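You operate a simulated robot arm through the tools that you are given. There is no shell and no other tool.

Carry out the task below with a simulated robot arm. There is one attempt and no reset: what you move stays moved.

JOB
Reseal the lifted cover tape at the heat marked on the mounted roll.
Fine: set the dial, heat on, one stroke once the display says READY, heat off.

The check looks at the end state, three seconds after you hand in, the way a careful person would. Anything else that was tipped, shoved, dropped, spilled or broken makes it a failure. A push-on lid holds only when it is set on centred and level and pressed home; a screw cap is set on level and turned clockwise until tight.

ROBOT AND FRAMES
A 6-joint arm with a two-finger gripper, fixed in place. Base frame: the origin is at the foot of the arm, x ahead of it, y to its left, z up. Lengths are in m, angles in rad, forces in N, time in s.
With the tool pointing down near the work surface it reaches from about 0.58 to 0.66 m from the base axis. Its first joint turns from -2.897 to 2.897 rad. Payload 1.66 kg.
The TCP is the grasp point between the finger pads, 0.016 m short of the fingertips. In the tool frame z runs along the fingers and y along their closing line. The gripper opens to 0.111 m. The gripper's body begins 0.104 m behind the TCP.
Orientation is that of the tool frame in the base frame, as [roll, pitch, yaw] about the fixed x, y, z axes, in that order (R = Rz(yaw) Ry(pitch) Rx(roll)). With the fingers straight down and closing along the base's y, the tool's x points along the base's -x, its y along +y and its z along -z.

CONTROLS
- The arm moves only by the tool arm_command. Its argument "rows" is a list of rows, each an object of numbers (a shift or turn left out is 0, a gripper value left out holds the last): "grip": the gripper command, from -1 (shut) to 1 (fully open), values between in proportion; "tx", "ty", "tz": the shift along the tool's x, y, z in units of 500 mm (1.0 is 500 mm); "wx", "wy", "wz": the turn, a rotation vector about the tool's x, y, z in units of 180 degrees (1.0 is 180 degrees). In form: [{"grip": .., "tx": .., "ty": .., "tz": .., "wx": .., "wy": .., "wz": ..}, ...]. A call has 1 to 20 rows; each row is the pose to reach, as a shift and turn from the pose commanded when the call began, along the tool's axes at that moment. A call with a number of a shift or a turn outside -1 to 1 is refused whole. Each row takes 0.2 s and may step no farther than 0.05 m and 0.15 rad from the row before; otherwise, or with a gripper value out of range, the whole call is refused. A pose out of reach is approached as far as the arm can. The call stops where the force on the tool passes 40 N (or 10 N more than at its start, if that is more) or the arm is blocked; 0.2 s more then pass. The fingers move at their own pace and stop on an object; they squeeze with about 20 N. The grip force told is the motor's: it shows also when the fingers shut on nothing. Time passes only in rows, and 0.2 s behind the last, so rows that repeat a pose let the fingers close. The reply holds the time, the measured pose of the TCP, the force on the tool along the base axes, the opening and the grip force, in the units named above and with some noise, with the torque about the TCP (base axes, N m) and any sound that the robot's microphone picked up, and new pictures: "pictures" is both (left out), scene, wrist or none.
- Cameras (640 x 400 px; columns grow to the right, rows downward): "scene" is fixed at [0.2198, 0.6343, 1.7562]; the picture's right is [-0.80, -0.59, 0.00], its down [-0.24, 0.32, -0.92] and it looks along [0.54, -0.74, -0.40] (base axes); focal length 326 px, centre (320, 200). "wrist" rides on the gripper at [0.07, 0.014, -0.143] in the tool frame; the picture's right is [-0.19, 0.98, 0.00], its down [-0.87, -0.17, -0.47] and it looks along [-0.46, -0.09, 0.88] (tool axes); focal length 230 px, centre (320, 200). There is no depth. A picture from a camera that has moved, and an enlarged one, comes with that camera's place and axes in the base frame and with its lens. The place of the scene camera against the robot may be out by one fixed shift of up to 0.018 m in any direction.
- slide_trunk(by): slides the trunk up (or, below 0, down) by that many m; the arm rides with it, the base frame stays. It gives what a move gives, with no picture.
- enlarge(camera, box): a new picture of the part [left, top, right, bottom] of that camera's present view, enlarged. The clock stands still meanwhile.
- finish_job(): hands the job in; it is judged then, once.

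Nothing tells you positions but the pictures and the camera data. Unless the task says otherwise, let go and move clear before handing in.

The tools are called after ">>>" as a command line: name --argument value ..., lists and objects as JSON in quotes. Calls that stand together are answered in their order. arm_command: Moves the arm, as the interface text tells. Its arguments: {"type":"object","properties":{"rows":{"type":"array","items":{"type":"object","properties":{"grip":{"type":"number"},"tx":{"type":"number"},"ty":{"type":"number"},"tz":{"type":"number"},"wx":{"type":"number"},"wy":{"type":"number"},"wz":{"type":"number"}}}},"pictures":{"type":"string","enum":["both","scene","wrist","none"]}},"required":["rows"]} The other tools are called the same way: slide_trunk (by) slides the trunk up or down; enlarge (camera, box) takes an enlarged picture of a part of a camera's view; finish_job () hands the job in.

At the start:

```text
time_s: 0.0
eef_pos: [0.4478, -0.2084, 1.4892]
tcp_rot: [3.14, -0.001, 3.14]
wrist_force: [-0.4, -0.4, 0.2]
ft_torque: [-0.01, 0.03, 0.01]
grip_width: 0.1109
finger_force: 0.1
trunk travel left (down, up): [-0.425, 0.165]
```

scene: 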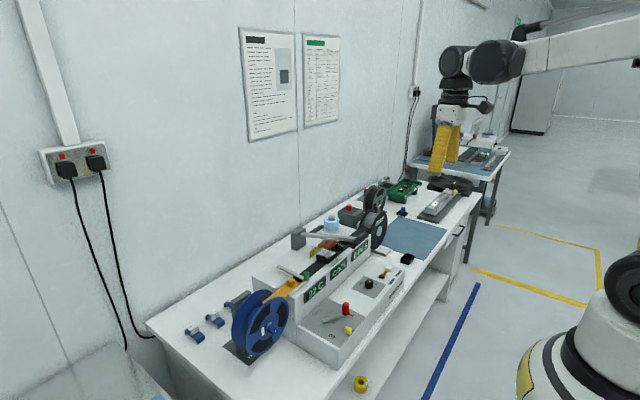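
wrist: 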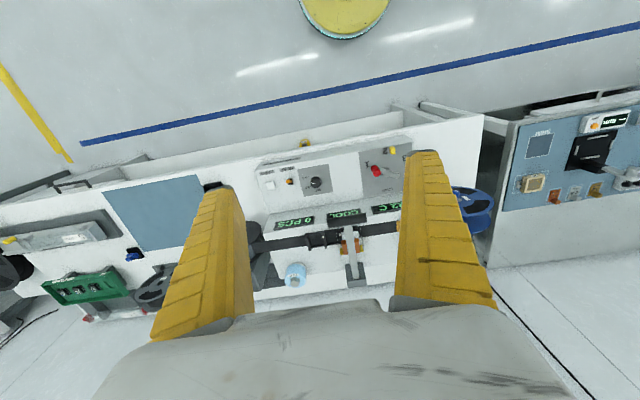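

I see a bench with a taping machine (blue reel, displays, dial, levers) ahead of the arm. I'll enlarge the views to read it before moving.

>>> enlarge --camera "scene" --box '[220, 170, 460, 370]'

>>> enlarge --camera "wrist" --box '[200, 130, 520, 300]'

>>> enlarge --camera "scene" --box '[230, 20, 350, 145]'

```text
2.00 times, centred on (340, 270) of scene
camera zoom: at [0.2198, 0.6343, 1.7562], right [-0.8, -0.59, 0.0], down [-0.24, 0.32, -0.92], along [0.54, -0.74, -0.4], focal length 651 px, centre (280, 60)
```

zoom: 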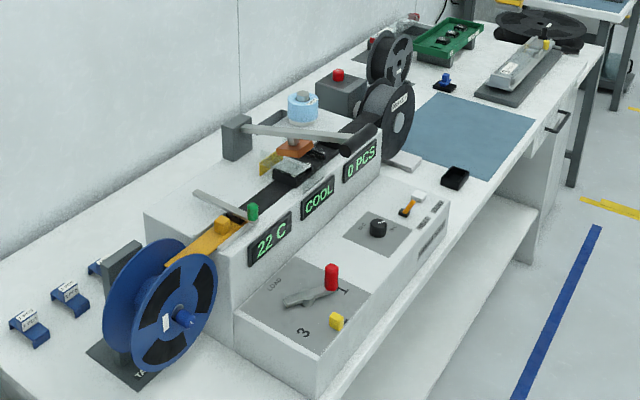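

```text
2.00 times, centred on (360, 215) of wrist
camera zoom: at [0.3779, -0.1945, 1.6321], right [0.19, 0.98, 0.0], down [0.87, -0.17, 0.47], along [0.46, -0.09, -0.88], focal length 460 px, centre (240, 170)
```

zoom: 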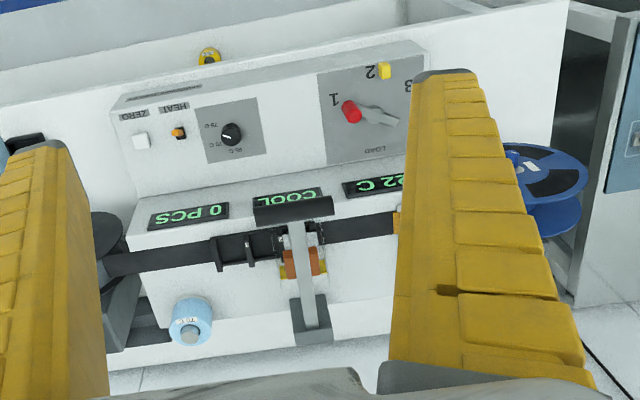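

```text
3.20 times, centred on (290, 82) of scene
camera zoom: at [0.2198, 0.6343, 1.7562], right [-0.8, -0.59, 0.0], down [-0.24, 0.32, -0.92], along [0.54, -0.74, -0.4], focal length 1042 px, centre (416, 576)
```

zoom: 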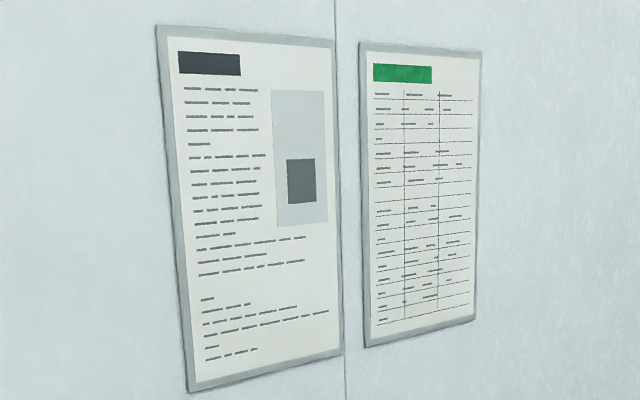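

I see a sealing machine: three displays, a heat dial, HEAT and ZERO switches, a LOAD lever, a sealing arm with a black handle, and a pale-blue cover-tape roll. I'll zoom tighter to read the labels.

>>> enlarge --camera "scene" --box '[280, 190, 360, 240]'

>>> enlarge --camera "wrist" --box '[250, 160, 350, 222]'

>>> enlarge --camera "wrist" --box '[250, 220, 410, 320]'

>>> enlarge --camera "scene" --box '[340, 250, 420, 300]'

>>> enlarge --camera "scene" --box '[270, 215, 370, 300]'

```text
8.00 times, centred on (320, 215) of scene
camera zoom: at [0.2198, 0.6343, 1.7562], right [-0.8, -0.59, 0.0], down [-0.24, 0.32, -0.92], along [0.54, -0.74, -0.4], focal length 2604 px, centre (320, 80)
```

zoom: 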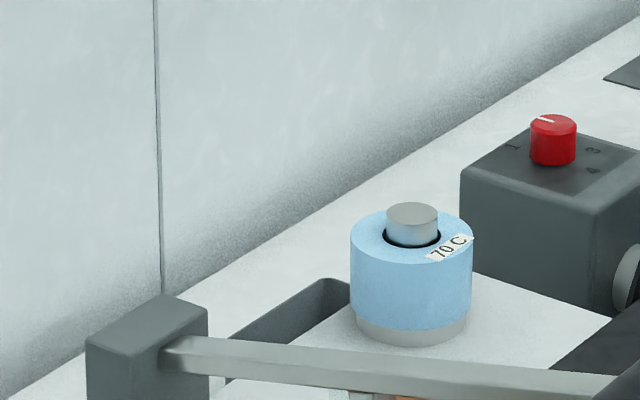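

```text
6.40 times, centred on (300, 191) of wrist
camera zoom: at [0.3779, -0.1945, 1.6321], right [0.19, 0.98, 0.0], down [0.87, -0.17, 0.47], along [0.46, -0.09, -0.88], focal length 1472 px, centre (448, 258)
```

zoom: 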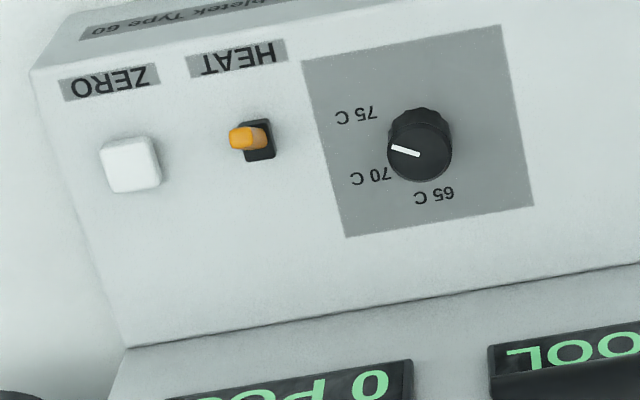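

```text
4.00 times, centred on (330, 270) of wrist
camera zoom: at [0.3779, -0.1945, 1.6321], right [0.19, 0.98, 0.0], down [0.87, -0.17, 0.47], along [0.46, -0.09, -0.88], focal length 920 px, centre (280, -80)
```

zoom: 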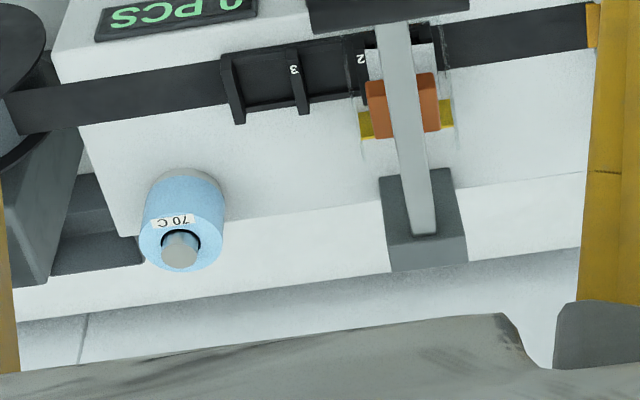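

```text
8.00 times, centred on (380, 275) of scene
camera zoom: at [0.2198, 0.6343, 1.7562], right [-0.8, -0.59, 0.0], down [-0.24, 0.32, -0.92], along [0.54, -0.74, -0.4], focal length 2604 px, centre (-160, -400)
```

zoom: 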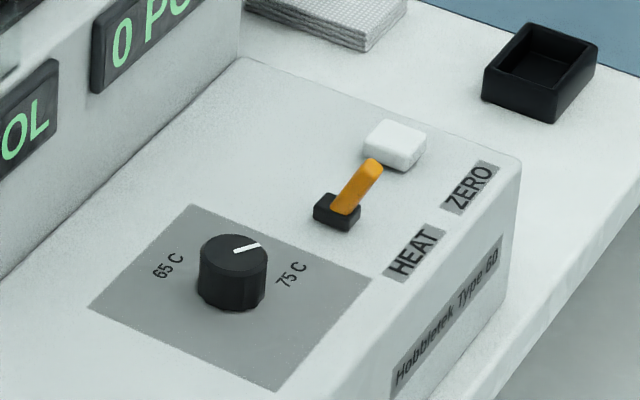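

```text
4.71 times, centred on (320, 258) of scene
camera zoom: at [0.2198, 0.6343, 1.7562], right [-0.8, -0.59, 0.0], down [-0.24, 0.32, -0.92], along [0.54, -0.74, -0.4], focal length 1532 px, centre (320, -71)
```

zoom: 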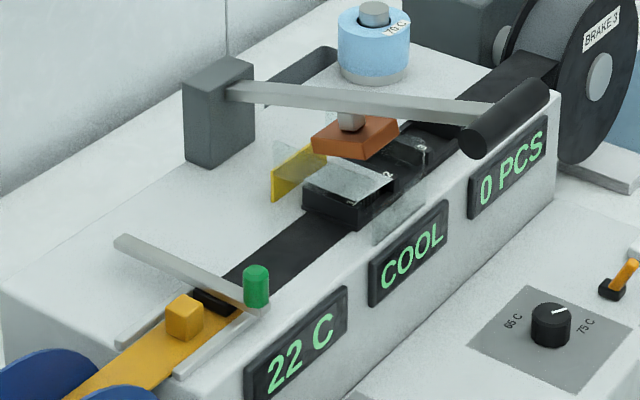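

The mounted roll reads 70 C. The heat dial (65/70/75 C) is at about (0.65, -0.26, 1.00) and the seal handle at about (0.66, -0.19, 1.20). I'll lower the trunk a little and move in for a closer look at the panel.

>>> slide_trunk --by -0.15

>>> arm_command --rows '[{"grip": 1, "tx": -0.05, "ty": -0.04}, {"grip": 1, "tx": -0.1, "ty": -0.08}, {"grip": 1, "tx": -0.16, "ty": -0.1}]'

```text
time_s: 1.8
eef_pos: [0.4475, -0.2081, 1.3383]
tcp_rot: [3.141, -0.001, 3.14]
wrist_force: [0.4, 0.2, -0.8]
ft_torque: [0.0, 0.01, -0.04]
grip_width: 0.1109
finger_force: 0.0
trunk travel left (down, up): [-0.275, 0.315]
```

```text
time_s: 2.5
eef_pos: [0.5292, -0.2586, 1.3372]
tcp_rot: [3.141, -0.002, 3.141]
wrist_force: [-0.1, -0.5, 0.2]
ft_torque: [0.02, 0.04, 0.01]
grip_width: 0.1108
finger_force: 0.2
trunk travel left (down, up): [-0.275, 0.315]
camera wrist: at [0.4589, -0.2448, 1.4807], right [0.19, 0.98, 0.0], down [0.87, -0.17, 0.47], along [0.46, -0.09, -0.88], focal length 230 px, centre (320, 200)
```

scene: 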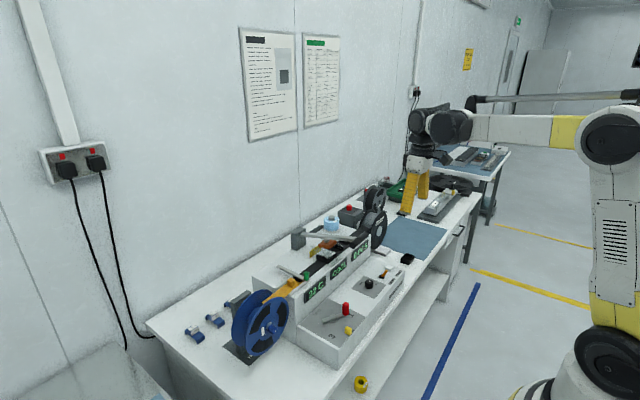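
wrist: 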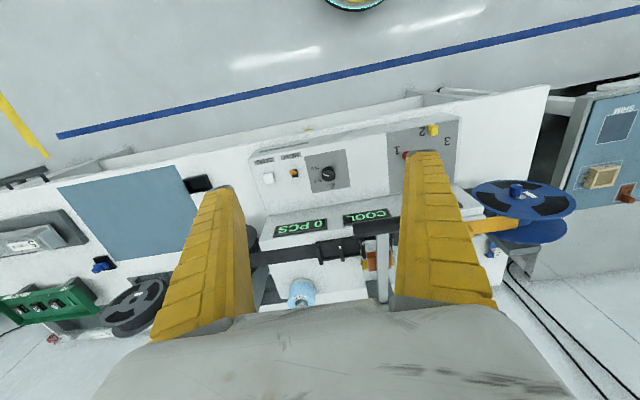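

The camera is now nearer the panel. I'll enlarge the dial, the HEAT switch and the seal head.

>>> enlarge --camera "wrist" --box '[250, 145, 350, 207]'

>>> enlarge --camera "wrist" --box '[300, 205, 420, 280]'

>>> enlarge --camera "scene" --box '[280, 220, 380, 282]'

```text
6.40 times, centred on (300, 176) of wrist
camera zoom: at [0.4589, -0.2448, 1.4807], right [0.19, 0.98, 0.0], down [0.87, -0.17, 0.47], along [0.46, -0.09, -0.88], focal length 1472 px, centre (448, 354)
```

zoom: 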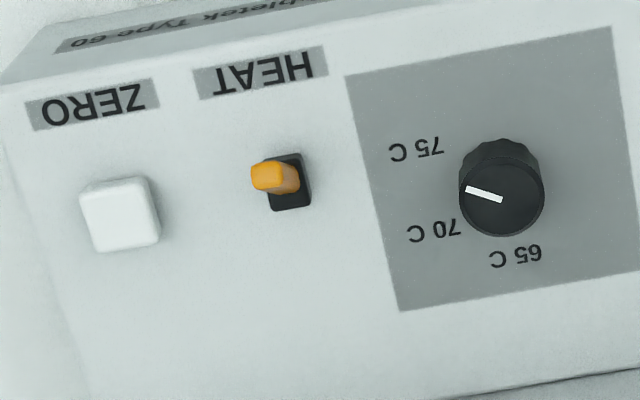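

```text
5.33 times, centred on (360, 242) of wrist
camera zoom: at [0.4589, -0.2448, 1.4807], right [0.19, 0.98, 0.0], down [0.87, -0.17, 0.47], along [0.46, -0.09, -0.88], focal length 1227 px, centre (107, -27)
```

zoom: 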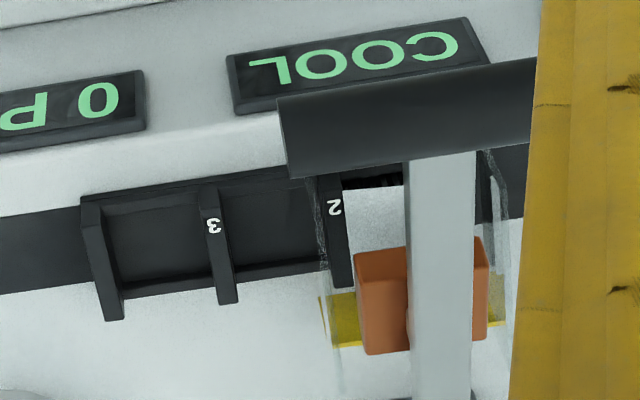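

```text
6.40 times, centred on (330, 251) of scene
camera zoom: at [0.2198, 0.6343, 1.7562], right [-0.8, -0.59, 0.0], down [-0.24, 0.32, -0.92], along [0.54, -0.74, -0.4], focal length 2083 px, centre (256, -126)
```

zoom: 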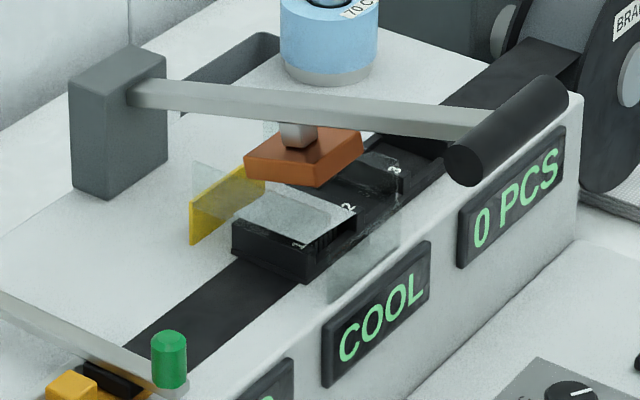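

The pointer sits at 75 C, so the dial needs 60° counter-clockwise (seen from above) to reach 70 C. I'll check how wide the wrist is above the gripper, because the seal handle overhangs near the dial.

>>> enlarge --camera "scene" --box '[370, 90, 490, 230]'

>>> enlarge --camera "scene" --box '[290, 170, 450, 320]'

```text
2.86 times, centred on (430, 160) of scene
camera zoom: at [0.2198, 0.6343, 1.7562], right [-0.8, -0.59, 0.0], down [-0.24, 0.32, -0.92], along [0.54, -0.74, -0.4], focal length 930 px, centre (6, 314)
```

zoom: 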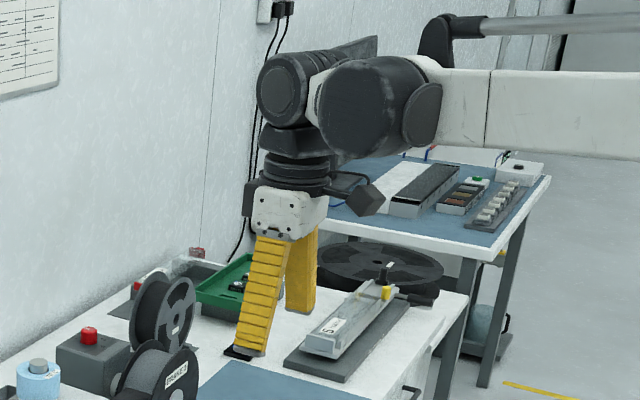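

```text
2.67 times, centred on (370, 245) of scene
camera zoom: at [0.2198, 0.6343, 1.7562], right [-0.8, -0.59, 0.0], down [-0.24, 0.32, -0.92], along [0.54, -0.74, -0.4], focal length 868 px, centre (187, 80)
```

zoom: 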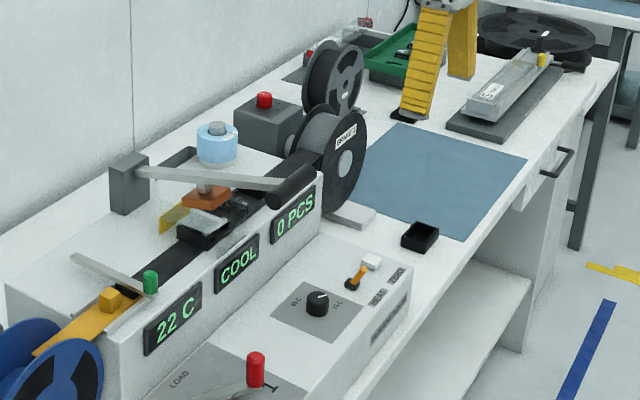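

The gripper's flange would come close to the seal handle if held upright over the dial, so I'll lean the tool about 25° back toward the base. That also helps reach. Next I'll move in front of the dial, still well clear of everything.

>>> arm_command --rows '[{"grip": 1, "tx": -0.02, "ty": -0.0015, "tz": 0.07, "wy": -0.023}, {"tx": -0.04, "ty": -0.003, "tz": 0.14, "wy": -0.046}, {"tx": -0.06, "ty": -0.0045, "tz": 0.21, "wy": -0.069}, {"tx": -0.08, "ty": -0.006, "tz": 0.28, "wy": -0.092}, {"tx": -0.1, "ty": -0.0075, "tz": 0.35, "wy": -0.115}, {"tx": -0.122, "ty": -0.009, "tz": 0.43, "wy": -0.139}]'

```text
time_s: 4.0
eef_pos: [0.5899, -0.2645, 1.1228]
tcp_rot: [3.141, 0.438, -3.14]
wrist_force: [0.9, -0.1, 0.3]
ft_torque: [0.0, 0.02, 0.0]
grip_width: 0.111
finger_force: 0.0
trunk travel left (down, up): [-0.275, 0.315]
camera wrist: at [0.4656, -0.25, 1.2236], right [0.17, 0.98, 0.08], down [0.58, -0.17, 0.79], along [0.79, -0.09, -0.6], focal length 230 px, centre (320, 200)
```

scene: 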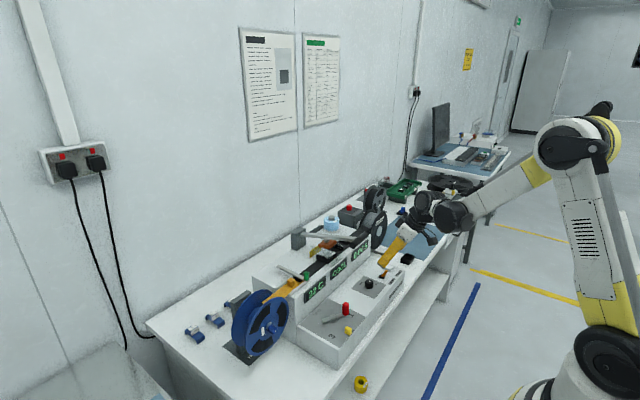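
wrist: 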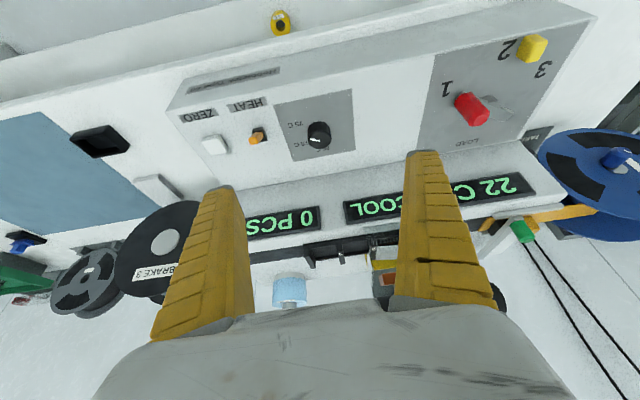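

The pose was reached cleanly. I'll enlarge the panel to refine the positions of the dial and the HEAT switch.

>>> enlarge --camera "wrist" --box '[270, 90, 370, 152]'

>>> enlarge --camera "wrist" --box '[170, 90, 290, 165]'

>>> enlarge --camera "scene" --box '[330, 220, 440, 300]'

```text
6.40 times, centred on (320, 121) of wrist
camera zoom: at [0.4656, -0.25, 1.2236], right [0.17, 0.98, 0.08], down [0.58, -0.17, 0.79], along [0.79, -0.09, -0.6], focal length 1472 px, centre (320, 706)
```

zoom: 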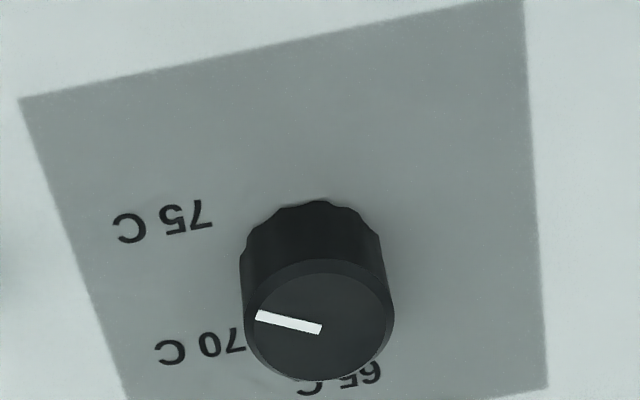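

```text
5.33 times, centred on (230, 128) of wrist
camera zoom: at [0.4656, -0.25, 1.2236], right [0.17, 0.98, 0.08], down [0.58, -0.17, 0.79], along [0.79, -0.09, -0.6], focal length 1227 px, centre (800, 587)
```

zoom: 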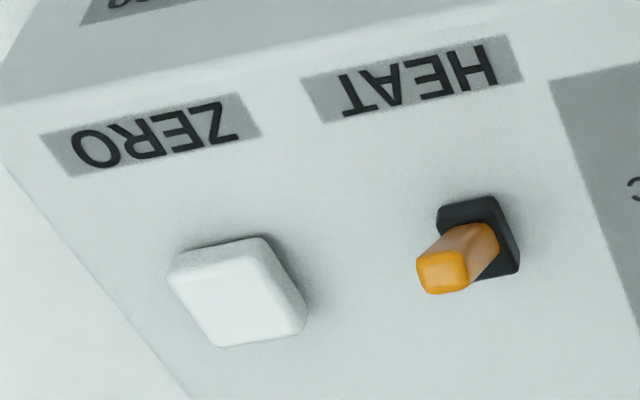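

```text
5.00 times, centred on (385, 260) of scene
camera zoom: at [0.2198, 0.6343, 1.7562], right [-0.8, -0.59, 0.0], down [-0.24, 0.32, -0.92], along [0.54, -0.74, -0.4], focal length 1627 px, centre (-5, -100)
```

zoom: 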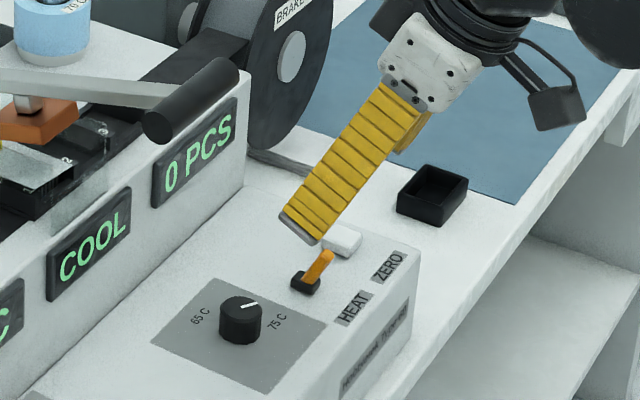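

Triangulating from the wrist views puts the knob top at about (0.664, -0.264, 0.970), with the panel at z≈0.951 and the knob diameter about 31 mm. I'll move to hover over it with the fingers partly open.

>>> arm_command --rows '[{"grip": 0.0, "tx": -0.015, "tz": 0.075}, {"grip": 0.0, "tx": -0.03, "tz": 0.15}, {"grip": 0.0, "tx": -0.0444, "tz": 0.226}, {"grip": 0.0, "tx": -0.0444, "tz": 0.226}]'

>>> enlarge --camera "wrist" --box '[240, 120, 400, 220]'

>>> enlarge --camera "scene" --box '[330, 220, 440, 300]'

```text
time_s: 5.0
eef_pos: [0.6554, -0.2631, 1.0313]
tcp_rot: [3.141, 0.435, 3.141]
wrist_force: [0.0, 0.2, 0.2]
ft_torque: [0.0, -0.01, 0.01]
grip_width: 0.0575
finger_force: 1.2
trunk travel left (down, up): [-0.275, 0.315]
camera wrist: at [0.5328, -0.2491, 1.1316], right [0.17, 0.98, 0.08], down [0.58, -0.17, 0.79], along [0.79, -0.09, -0.6], focal length 230 px, centre (320, 200)
```

scene: 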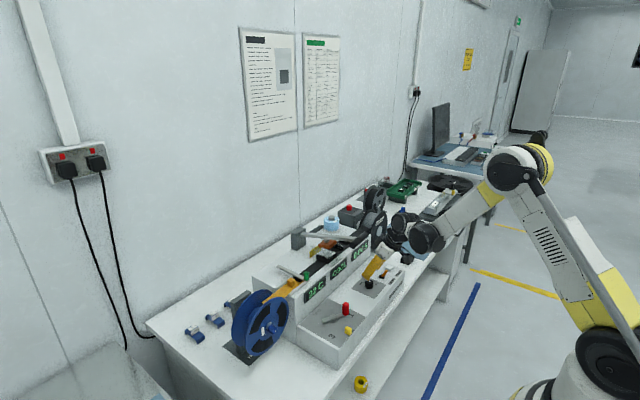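
wrist: 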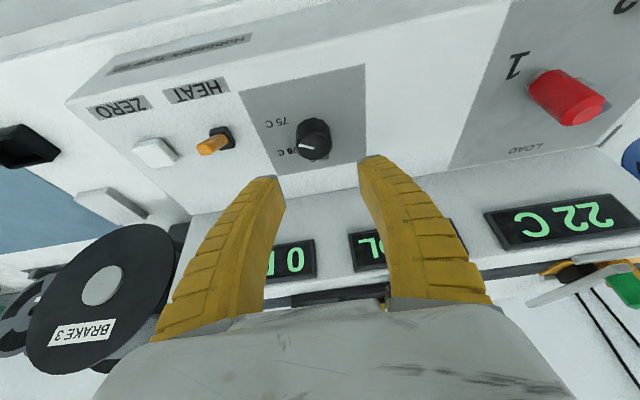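

```text
4.00 times, centred on (320, 170) of wrist
camera zoom: at [0.5328, -0.2491, 1.1316], right [0.17, 0.98, 0.08], down [0.58, -0.17, 0.79], along [0.79, -0.09, -0.6], focal length 920 px, centre (320, 320)
```

zoom: 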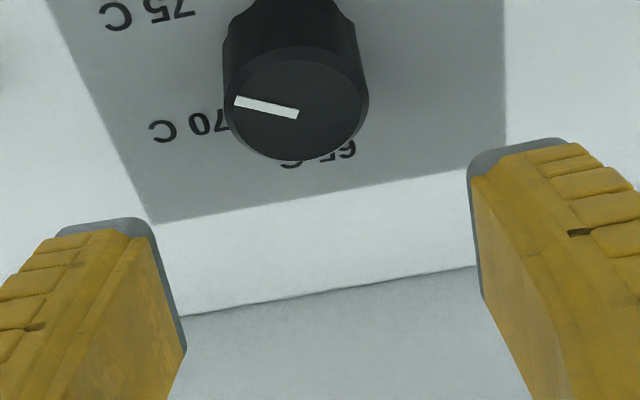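

```text
5.00 times, centred on (385, 260) of scene
camera zoom: at [0.2198, 0.6343, 1.7562], right [-0.8, -0.59, 0.0], down [-0.24, 0.32, -0.92], along [0.54, -0.74, -0.4], focal length 1627 px, centre (-5, -100)
```

zoom: 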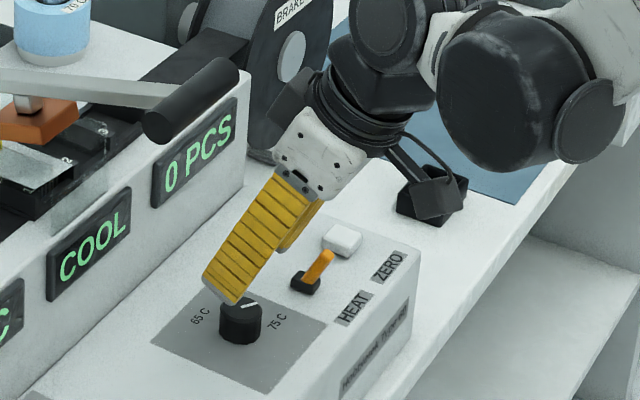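

The knob is confirmed at about (0.665, -0.264), centred between the fingers. I'll lower straight down so the pads straddle it without touching the panel.

>>> arm_command --rows '[{"grip": 0.0, "tx": 0.014, "ty": -0.001, "tz": 0.033}, {"grip": 0.0, "tx": 0.028, "ty": -0.002, "tz": 0.066}, {"grip": 0.0, "tx": 0.0412, "ty": -0.0024, "tz": 0.0977}]'

>>> enlarge --camera "wrist" --box '[240, 140, 400, 240]'

>>> enlarge --camera "scene" --box '[330, 220, 440, 300]'

```text
time_s: 5.8
eef_pos: [0.6601, -0.2637, 0.9773]
tcp_rot: [-3.141, 0.438, 3.138]
wrist_force: [-0.5, 0.1, 0.2]
ft_torque: [-0.01, 0.0, -0.02]
grip_width: 0.0576
finger_force: 1.5
trunk travel left (down, up): [-0.275, 0.315]
camera wrist: at [0.5352, -0.2506, 1.0785], right [0.17, 0.98, 0.08], down [0.58, -0.17, 0.79], along [0.79, -0.09, -0.6], focal length 230 px, centre (320, 200)
```

scene: 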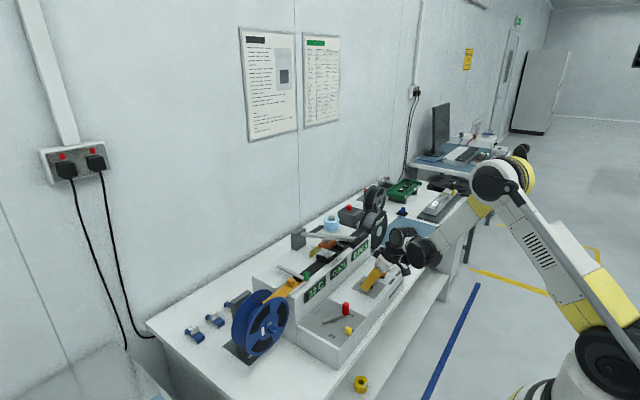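
wrist: 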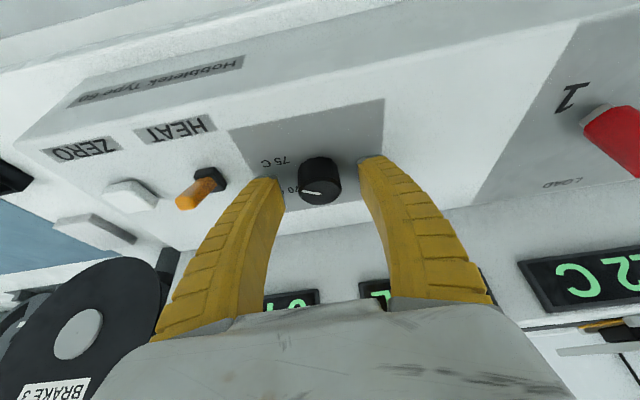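

```text
4.00 times, centred on (320, 190) of wrist
camera zoom: at [0.5352, -0.2506, 1.0785], right [0.17, 0.98, 0.08], down [0.58, -0.17, 0.79], along [0.79, -0.09, -0.6], focal length 920 px, centre (320, 240)
```

zoom: 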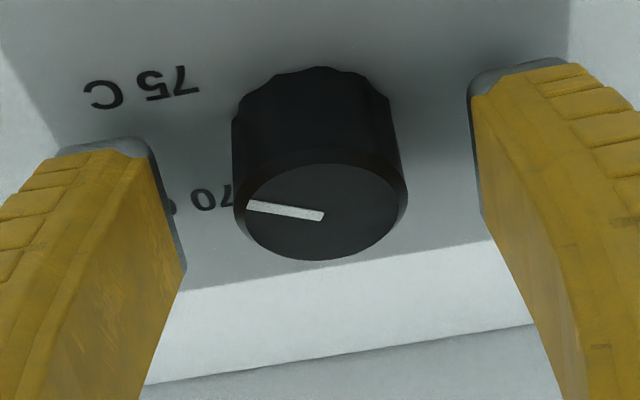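

```text
5.00 times, centred on (385, 260) of scene
camera zoom: at [0.2198, 0.6343, 1.7562], right [-0.8, -0.59, 0.0], down [-0.24, 0.32, -0.92], along [0.54, -0.74, -0.4], focal length 1627 px, centre (-5, -100)
```

zoom: 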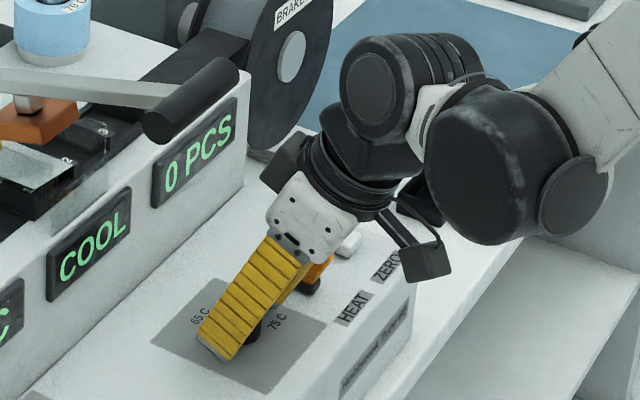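

The pads straddle the knob with clearance and no contact force. I'll close on it now.

>>> arm_command --rows '[{"grip": 0.0, "ty": -0.002}, {"grip": -0.6, "ty": -0.002}, {"grip": -0.6, "ty": -0.002}, {"grip": -0.6, "ty": -0.002}]' --pictures "wrist"

```text
time_s: 6.8
eef_pos: [0.6575, -0.2647, 0.9812]
tcp_rot: [-3.141, 0.441, 3.14]
wrist_force: [4.3, -0.2, 20.5]
ft_torque: [-0.23, -0.25, 0.01]
grip_width: 0.0227
finger_force: 34.6
trunk travel left (down, up): [-0.275, 0.315]
camera wrist: at [0.5335, -0.2508, 1.0806], right [0.17, 0.98, 0.08], down [0.58, -0.17, 0.8], along [0.79, -0.09, -0.6], focal length 230 px, centre (320, 200)
```

wrist: 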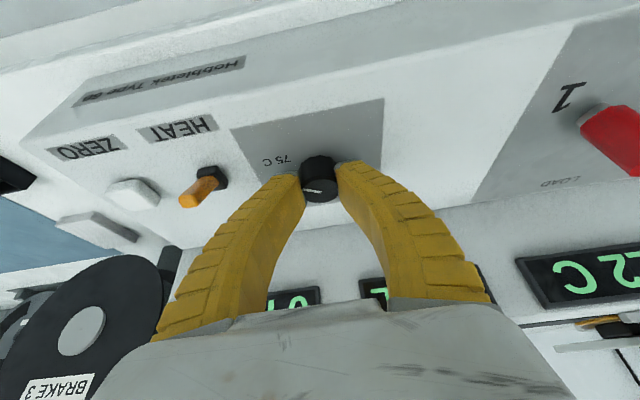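

The fingers closed, but I see about 20 N upward and a 4 mm rise, so something is pressing. I'll look closely before turning anything.

>>> enlarge --camera "wrist" --box '[270, 145, 370, 208]'

>>> enlarge --camera "scene" --box '[350, 240, 410, 300]'

```text
6.35 times, centred on (320, 176) of wrist
camera zoom: at [0.5335, -0.2508, 1.0806], right [0.17, 0.98, 0.08], down [0.58, -0.17, 0.8], along [0.79, -0.09, -0.6], focal length 1461 px, centre (320, 349)
```

zoom: 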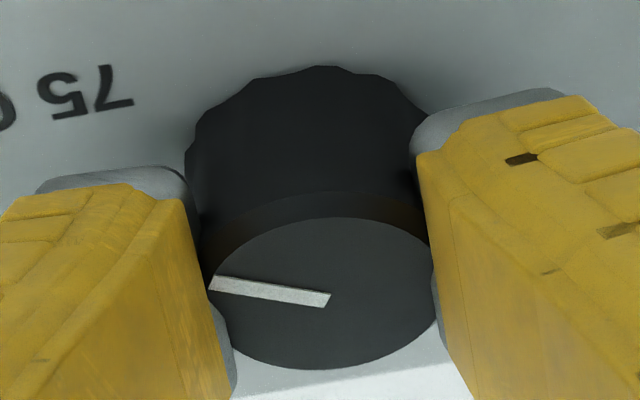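

```text
6.67 times, centred on (380, 270) of scene
camera zoom: at [0.2198, 0.6343, 1.7562], right [-0.8, -0.59, 0.0], down [-0.24, 0.32, -0.92], along [0.54, -0.74, -0.4], focal length 2170 px, centre (-80, -267)
```

zoom: 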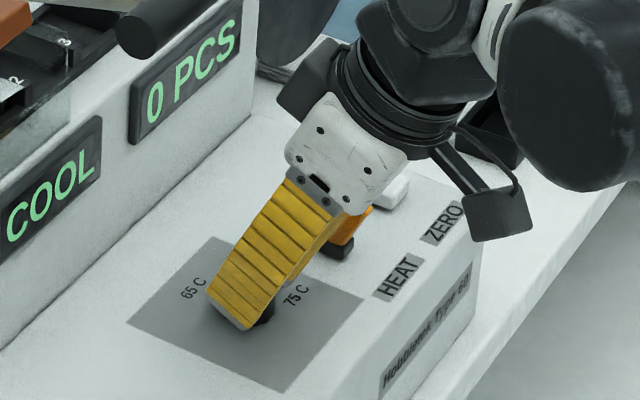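

The pads are on the knob, but the fingertips seem to be bearing on the panel as they close. I'll open slightly, rise 4 mm and regrip more gently.

>>> arm_command --rows '[{"grip": 0.0}, {"grip": 0.0}, {"grip": 0.0, "tx": -0.0034, "tz": -0.0073}, {"grip": 0.0, "tx": -0.0034, "tz": -0.0073}]' --pictures "none"

>>> arm_command --rows '[{"grip": -0.5}, {"grip": -0.5}, {"grip": -0.5}]' --pictures "wrist"

>>> enlarge --camera "wrist" --box '[270, 145, 370, 208]'

```text
time_s: 7.8
eef_pos: [0.6585, -0.2651, 0.982]
tcp_rot: [-3.142, 0.436, 3.141]
wrist_force: [0.5, -0.4, -0.3]
ft_torque: [-0.05, 0.03, 0.01]
grip_width: 0.058
finger_force: 1.7
trunk travel left (down, up): [-0.275, 0.315]
```

```text
time_s: 8.6
eef_pos: [0.6585, -0.2656, 0.9825]
tcp_rot: [3.141, 0.437, -3.141]
wrist_force: [-0.1, 0.1, -0.1]
ft_torque: [0.01, 0.01, 0.06]
grip_width: 0.0304
finger_force: 1.7
trunk travel left (down, up): [-0.275, 0.315]
camera wrist: at [0.5349, -0.2512, 1.0829], right [0.17, 0.98, 0.08], down [0.58, -0.17, 0.79], along [0.79, -0.09, -0.6], focal length 230 px, centre (320, 200)
```

wrist: 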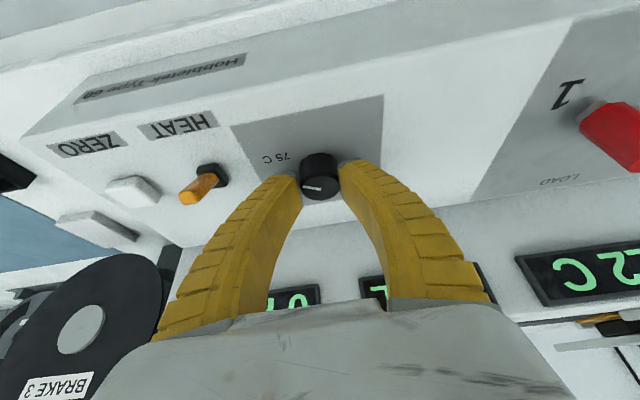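

```text
6.35 times, centred on (320, 176) of wrist
camera zoom: at [0.5349, -0.2512, 1.0829], right [0.17, 0.98, 0.08], down [0.58, -0.17, 0.79], along [0.79, -0.09, -0.6], focal length 1461 px, centre (320, 349)
```

zoom: 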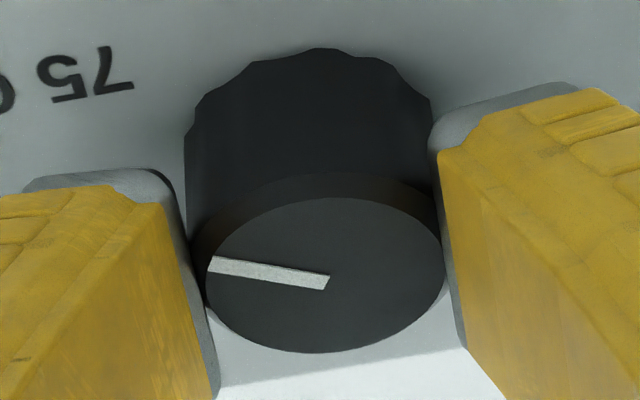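

No stray force now, and the fingers are just short of gripping. I'll tighten gently.

>>> arm_command --rows '[{"grip": -0.56}, {"grip": -0.56}, {"grip": -0.56}]' --pictures "none"

```text
time_s: 9.3
eef_pos: [0.6584, -0.2648, 0.9823]
tcp_rot: [3.141, 0.437, -3.141]
wrist_force: [-0.4, -0.3, 1.0]
ft_torque: [-0.04, -0.02, 0.02]
grip_width: 0.0273
finger_force: 2.2
trunk travel left (down, up): [-0.275, 0.315]
```

>>> arm_command --rows '[{"grip": -0.62}, {"grip": -0.62}, {"grip": -0.62}]' --pictures "none"

```text
time_s: 10.2
eef_pos: [0.658, -0.266, 0.9828]
tcp_rot: [3.141, 0.436, 3.14]
wrist_force: [-4.8, 3.1, 1.2]
ft_torque: [0.2, -0.03, 0.09]
grip_width: 0.0271
finger_force: 3.7
trunk travel left (down, up): [-0.275, 0.315]
```

The fingers stopped at 27 mm, which is contact with the knob. I'll squeeze a bit more and check that no large side force builds.

>>> arm_command --rows '[{"grip": -0.75}, {"grip": -0.75}, {"grip": -0.75}]' --pictures "wrist"

>>> enlarge --camera "wrist" --box '[270, 145, 370, 208]'

```text
time_s: 10.9
eef_pos: [0.6559, -0.265, 0.9844]
tcp_rot: [3.141, 0.439, -3.14]
wrist_force: [-15.5, 1.1, 17.1]
ft_torque: [0.05, 0.56, 0.01]
grip_width: 0.0163
finger_force: 33.8
trunk travel left (down, up): [-0.275, 0.315]
camera wrist: at [0.5325, -0.2508, 1.0845], right [0.17, 0.98, 0.08], down [0.58, -0.17, 0.8], along [0.79, -0.09, -0.6], focal length 230 px, centre (320, 200)
```

wrist: 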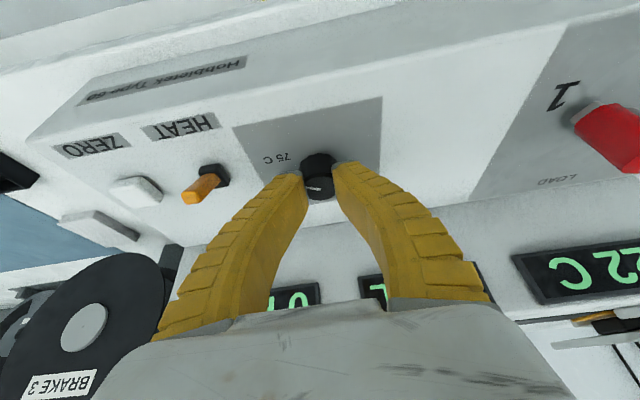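

```text
6.35 times, centred on (320, 176) of wrist
camera zoom: at [0.5325, -0.2508, 1.0845], right [0.17, 0.98, 0.08], down [0.58, -0.17, 0.8], along [0.79, -0.09, -0.6], focal length 1461 px, centre (320, 349)
```

zoom: 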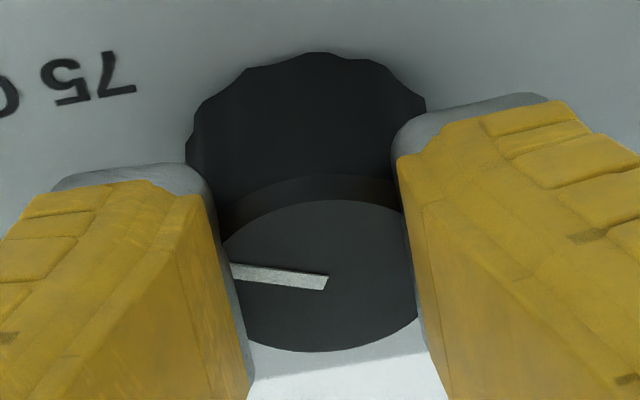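

The pads slip off toward the front of the knob because the leaned fingertips only catch its front edge. I'll open, lift, reduce the lean to about 18° and come back in about 1 cm further forward and lower.

>>> arm_command --rows '[{"grip": -0.3}, {"grip": 0.0}, {"grip": 0.0}, {"grip": 0.0, "tx": -0.0169, "tz": -0.0363}, {"grip": 0.0, "tx": -0.0338, "tz": -0.0725}, {"grip": 0.0, "tx": -0.0501, "tz": -0.0649, "wy": 0.0389}, {"grip": 0.0, "tx": -0.0501, "tz": -0.0649, "wy": 0.0389}]'

>>> enlarge --camera "wrist" --box '[240, 120, 400, 220]'

>>> enlarge --camera "scene" --box '[330, 210, 440, 290]'

```text
time_s: 12.6
eef_pos: [0.6682, -0.2659, 1.0232]
tcp_rot: [-3.14, 0.314, 3.138]
wrist_force: [-0.6, -0.3, -0.5]
ft_torque: [0.02, -0.01, 0.01]
grip_width: 0.0575
finger_force: 1.5
trunk travel left (down, up): [-0.275, 0.315]
camera wrist: at [0.5573, -0.2507, 1.1375], right [0.18, 0.98, 0.06], down [0.68, -0.17, 0.72], along [0.71, -0.09, -0.7], focal length 230 px, centre (320, 200)
```

scene: 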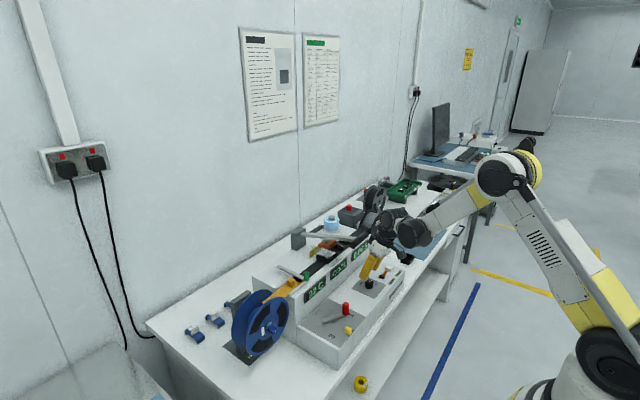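
wrist: 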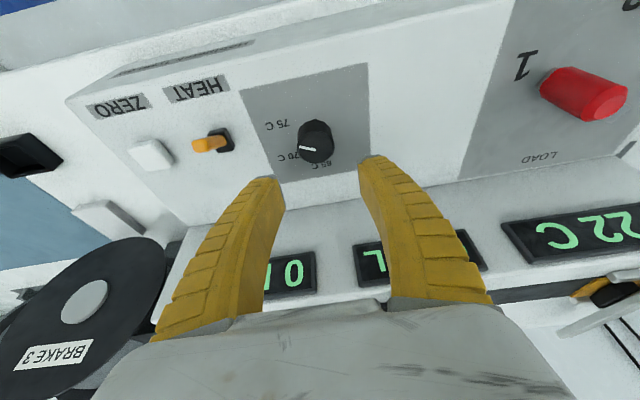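

```text
4.00 times, centred on (320, 170) of wrist
camera zoom: at [0.5573, -0.2507, 1.1375], right [0.18, 0.98, 0.06], down [0.68, -0.17, 0.72], along [0.71, -0.09, -0.7], focal length 920 px, centre (320, 320)
```

zoom: 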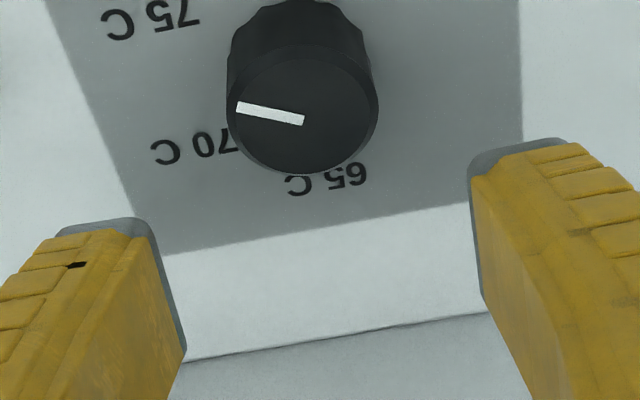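

```text
5.00 times, centred on (385, 250) of scene
camera zoom: at [0.2198, 0.6343, 1.7562], right [-0.8, -0.59, 0.0], down [-0.24, 0.32, -0.92], along [0.54, -0.74, -0.4], focal length 1627 px, centre (-5, -50)
```

zoom: 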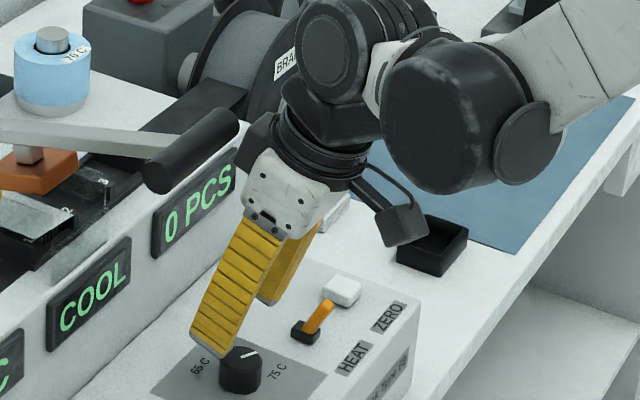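

The 18° pose is in reach with the knob centred. I'll settle on a 22° lean, which keeps more clearance to the seal handle, and lower around the knob again.

>>> arm_command --rows '[{"grip": 0.0, "tx": 0.01, "ty": 0.001, "tz": 0.031, "wy": -0.0111}, {"grip": 0.0, "tx": 0.02, "ty": 0.001, "tz": 0.062, "wy": -0.0222}, {"grip": 0.0, "tx": 0.0303, "ty": 0.001, "tz": 0.0932, "wy": -0.0222}, {"grip": 0.0, "tx": 0.0303, "ty": 0.001, "tz": 0.0932, "wy": -0.0222}]'

>>> enlarge --camera "scene" --box '[330, 210, 440, 290]'

>>> enlarge --camera "wrist" --box '[270, 145, 370, 208]'

```text
time_s: 13.6
eef_pos: [0.6679, -0.2631, 0.9728]
tcp_rot: [3.14, 0.383, 3.14]
wrist_force: [-0.3, -0.4, -0.2]
ft_torque: [0.01, 0.0, 0.0]
grip_width: 0.0578
finger_force: 1.6
trunk travel left (down, up): [-0.275, 0.315]
camera wrist: at [0.5497, -0.2503, 1.0795], right [0.18, 0.98, 0.07], down [0.63, -0.17, 0.76], along [0.76, -0.09, -0.64], focal length 230 px, centre (320, 200)
```

scene: 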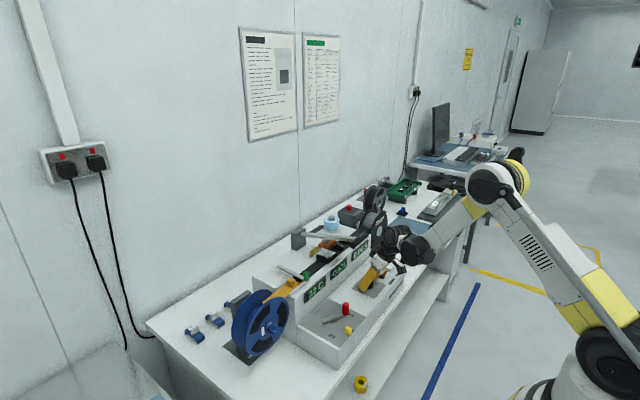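
wrist: 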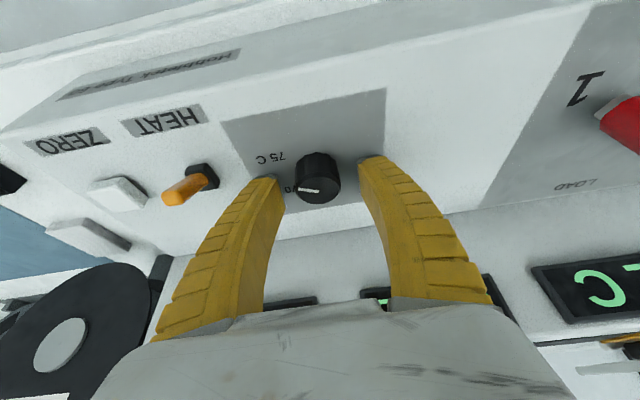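

```text
5.00 times, centred on (385, 250) of scene
camera zoom: at [0.2198, 0.6343, 1.7562], right [-0.8, -0.59, 0.0], down [-0.24, 0.32, -0.92], along [0.54, -0.74, -0.4], focal length 1627 px, centre (-5, -50)
```

zoom: 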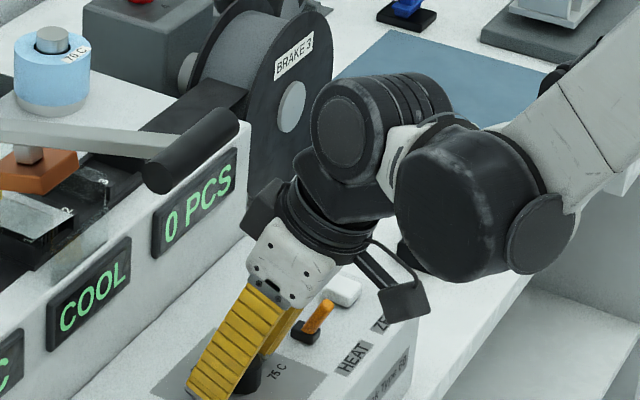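

```text
6.35 times, centred on (320, 176) of wrist
camera zoom: at [0.5497, -0.2503, 1.0795], right [0.18, 0.98, 0.07], down [0.63, -0.17, 0.76], along [0.76, -0.09, -0.64], focal length 1461 px, centre (320, 349)
```

zoom: 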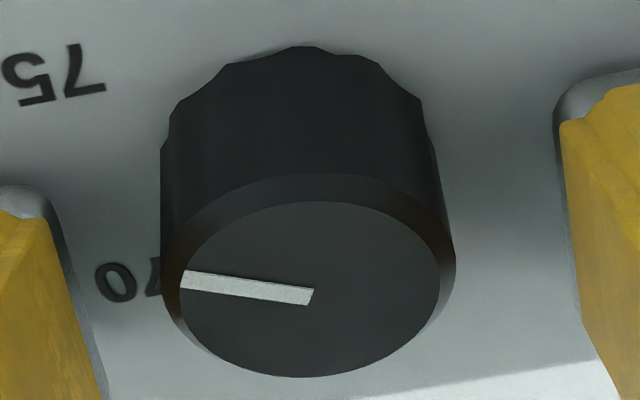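

The pads straddle the knob again with no contact. Since I'm about to commit the dial, I'll double-check the roll's label at high zoom.

>>> enlarge --camera "scene" --box '[322, 210, 346, 225]'

>>> arm_command --rows '[{"grip": -0.4}, {"grip": -0.58}, {"grip": -0.58}, {"grip": -0.58}]' --pictures "none"

```text
16.00 times, centred on (334, 218) of scene
camera zoom: at [0.2198, 0.6343, 1.7562], right [-0.8, -0.59, 0.0], down [-0.24, 0.32, -0.92], along [0.54, -0.74, -0.4], focal length 5208 px, centre (96, -80)
```

zoom: 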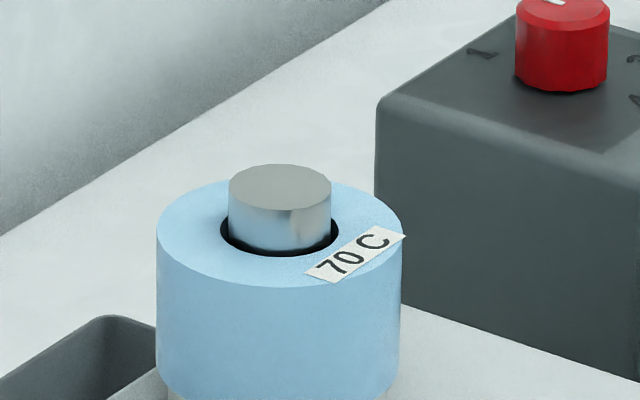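

```text
time_s: 14.6
eef_pos: [0.6676, -0.2655, 0.974]
tcp_rot: [-3.14, 0.386, 3.141]
wrist_force: [2.3, -5.7, 13.0]
ft_torque: [-0.09, -0.02, 0.01]
grip_width: 0.0267
finger_force: 34.2
trunk travel left (down, up): [-0.275, 0.315]
```

The label clearly reads 70 C, and the knob is now firmly gripped at 26.7 mm. I'll turn it 60° counter-clockwise (from above) about its own vertical axis.

>>> arm_command --rows '[{"grip": -0.58, "tx": -0.0015, "ty": 0.0004, "tz": -0.0037, "wx": -0.01565, "wz": -0.03861}, {"tx": -0.0014, "ty": 0.0009, "tz": -0.0037, "wx": -0.0313, "wz": -0.07722}, {"tx": -0.0012, "ty": 0.0014, "tz": -0.0038, "wx": -0.04695, "wz": -0.11583}, {"tx": -0.001, "ty": 0.0019, "tz": -0.0039, "wx": -0.0626, "wz": -0.15444}, {"tx": -0.0007, "ty": 0.0023, "tz": -0.004, "wx": -0.07825, "wz": -0.19305}, {"tx": -0.0003, "ty": 0.0027, "tz": -0.0042, "wx": -0.0939, "wz": -0.23166}, {"tx": 0.0001, "ty": 0.0031, "tz": -0.0043, "wx": -0.10955, "wz": -0.27027}, {"tx": 0.0004, "ty": 0.0035, "tz": -0.0045, "wx": -0.1252, "wz": -0.3089}]'

>>> enlarge --camera "wrist" --box '[260, 140, 380, 215]'

>>> enlarge --camera "scene" --box '[330, 210, 440, 290]'

```text
time_s: 16.4
eef_pos: [0.6657, -0.2627, 0.975]
tcp_rot: [-3.141, 0.384, -2.093]
wrist_force: [-10.3, 3.2, -8.0]
ft_torque: [-0.08, 0.21, -0.05]
grip_width: 0.0241
finger_force: 34.0
trunk travel left (down, up): [-0.275, 0.315]
camera wrist: at [0.5955, -0.3582, 1.0815], right [-0.76, 0.64, 0.07], down [0.46, 0.46, 0.76], along [0.46, 0.61, -0.64], focal length 230 px, centre (320, 200)
```

scene: 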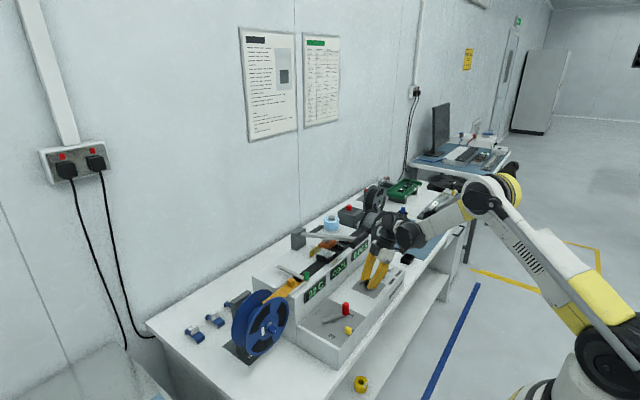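
wrist: 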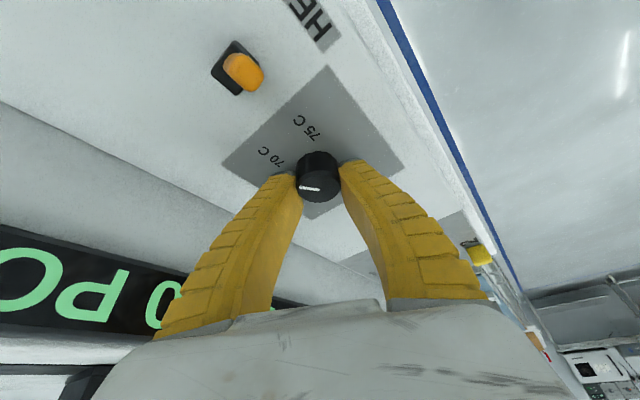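

```text
5.33 times, centred on (320, 178) of wrist
camera zoom: at [0.5955, -0.3582, 1.0815], right [-0.76, 0.64, 0.07], down [0.46, 0.46, 0.76], along [0.46, 0.61, -0.64], focal length 1227 px, centre (320, 320)
```

zoom: 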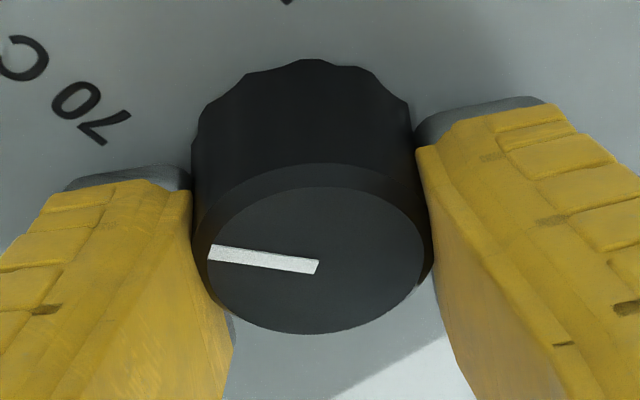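

```text
5.00 times, centred on (385, 250) of scene
camera zoom: at [0.2198, 0.6343, 1.7562], right [-0.8, -0.59, 0.0], down [-0.24, 0.32, -0.92], along [0.54, -0.74, -0.4], focal length 1627 px, centre (-5, -50)
```

zoom: 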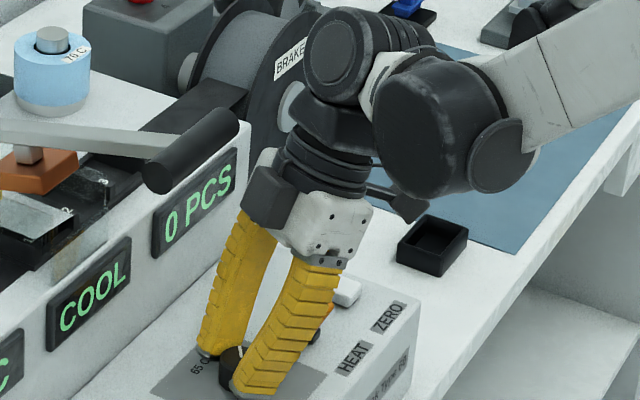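

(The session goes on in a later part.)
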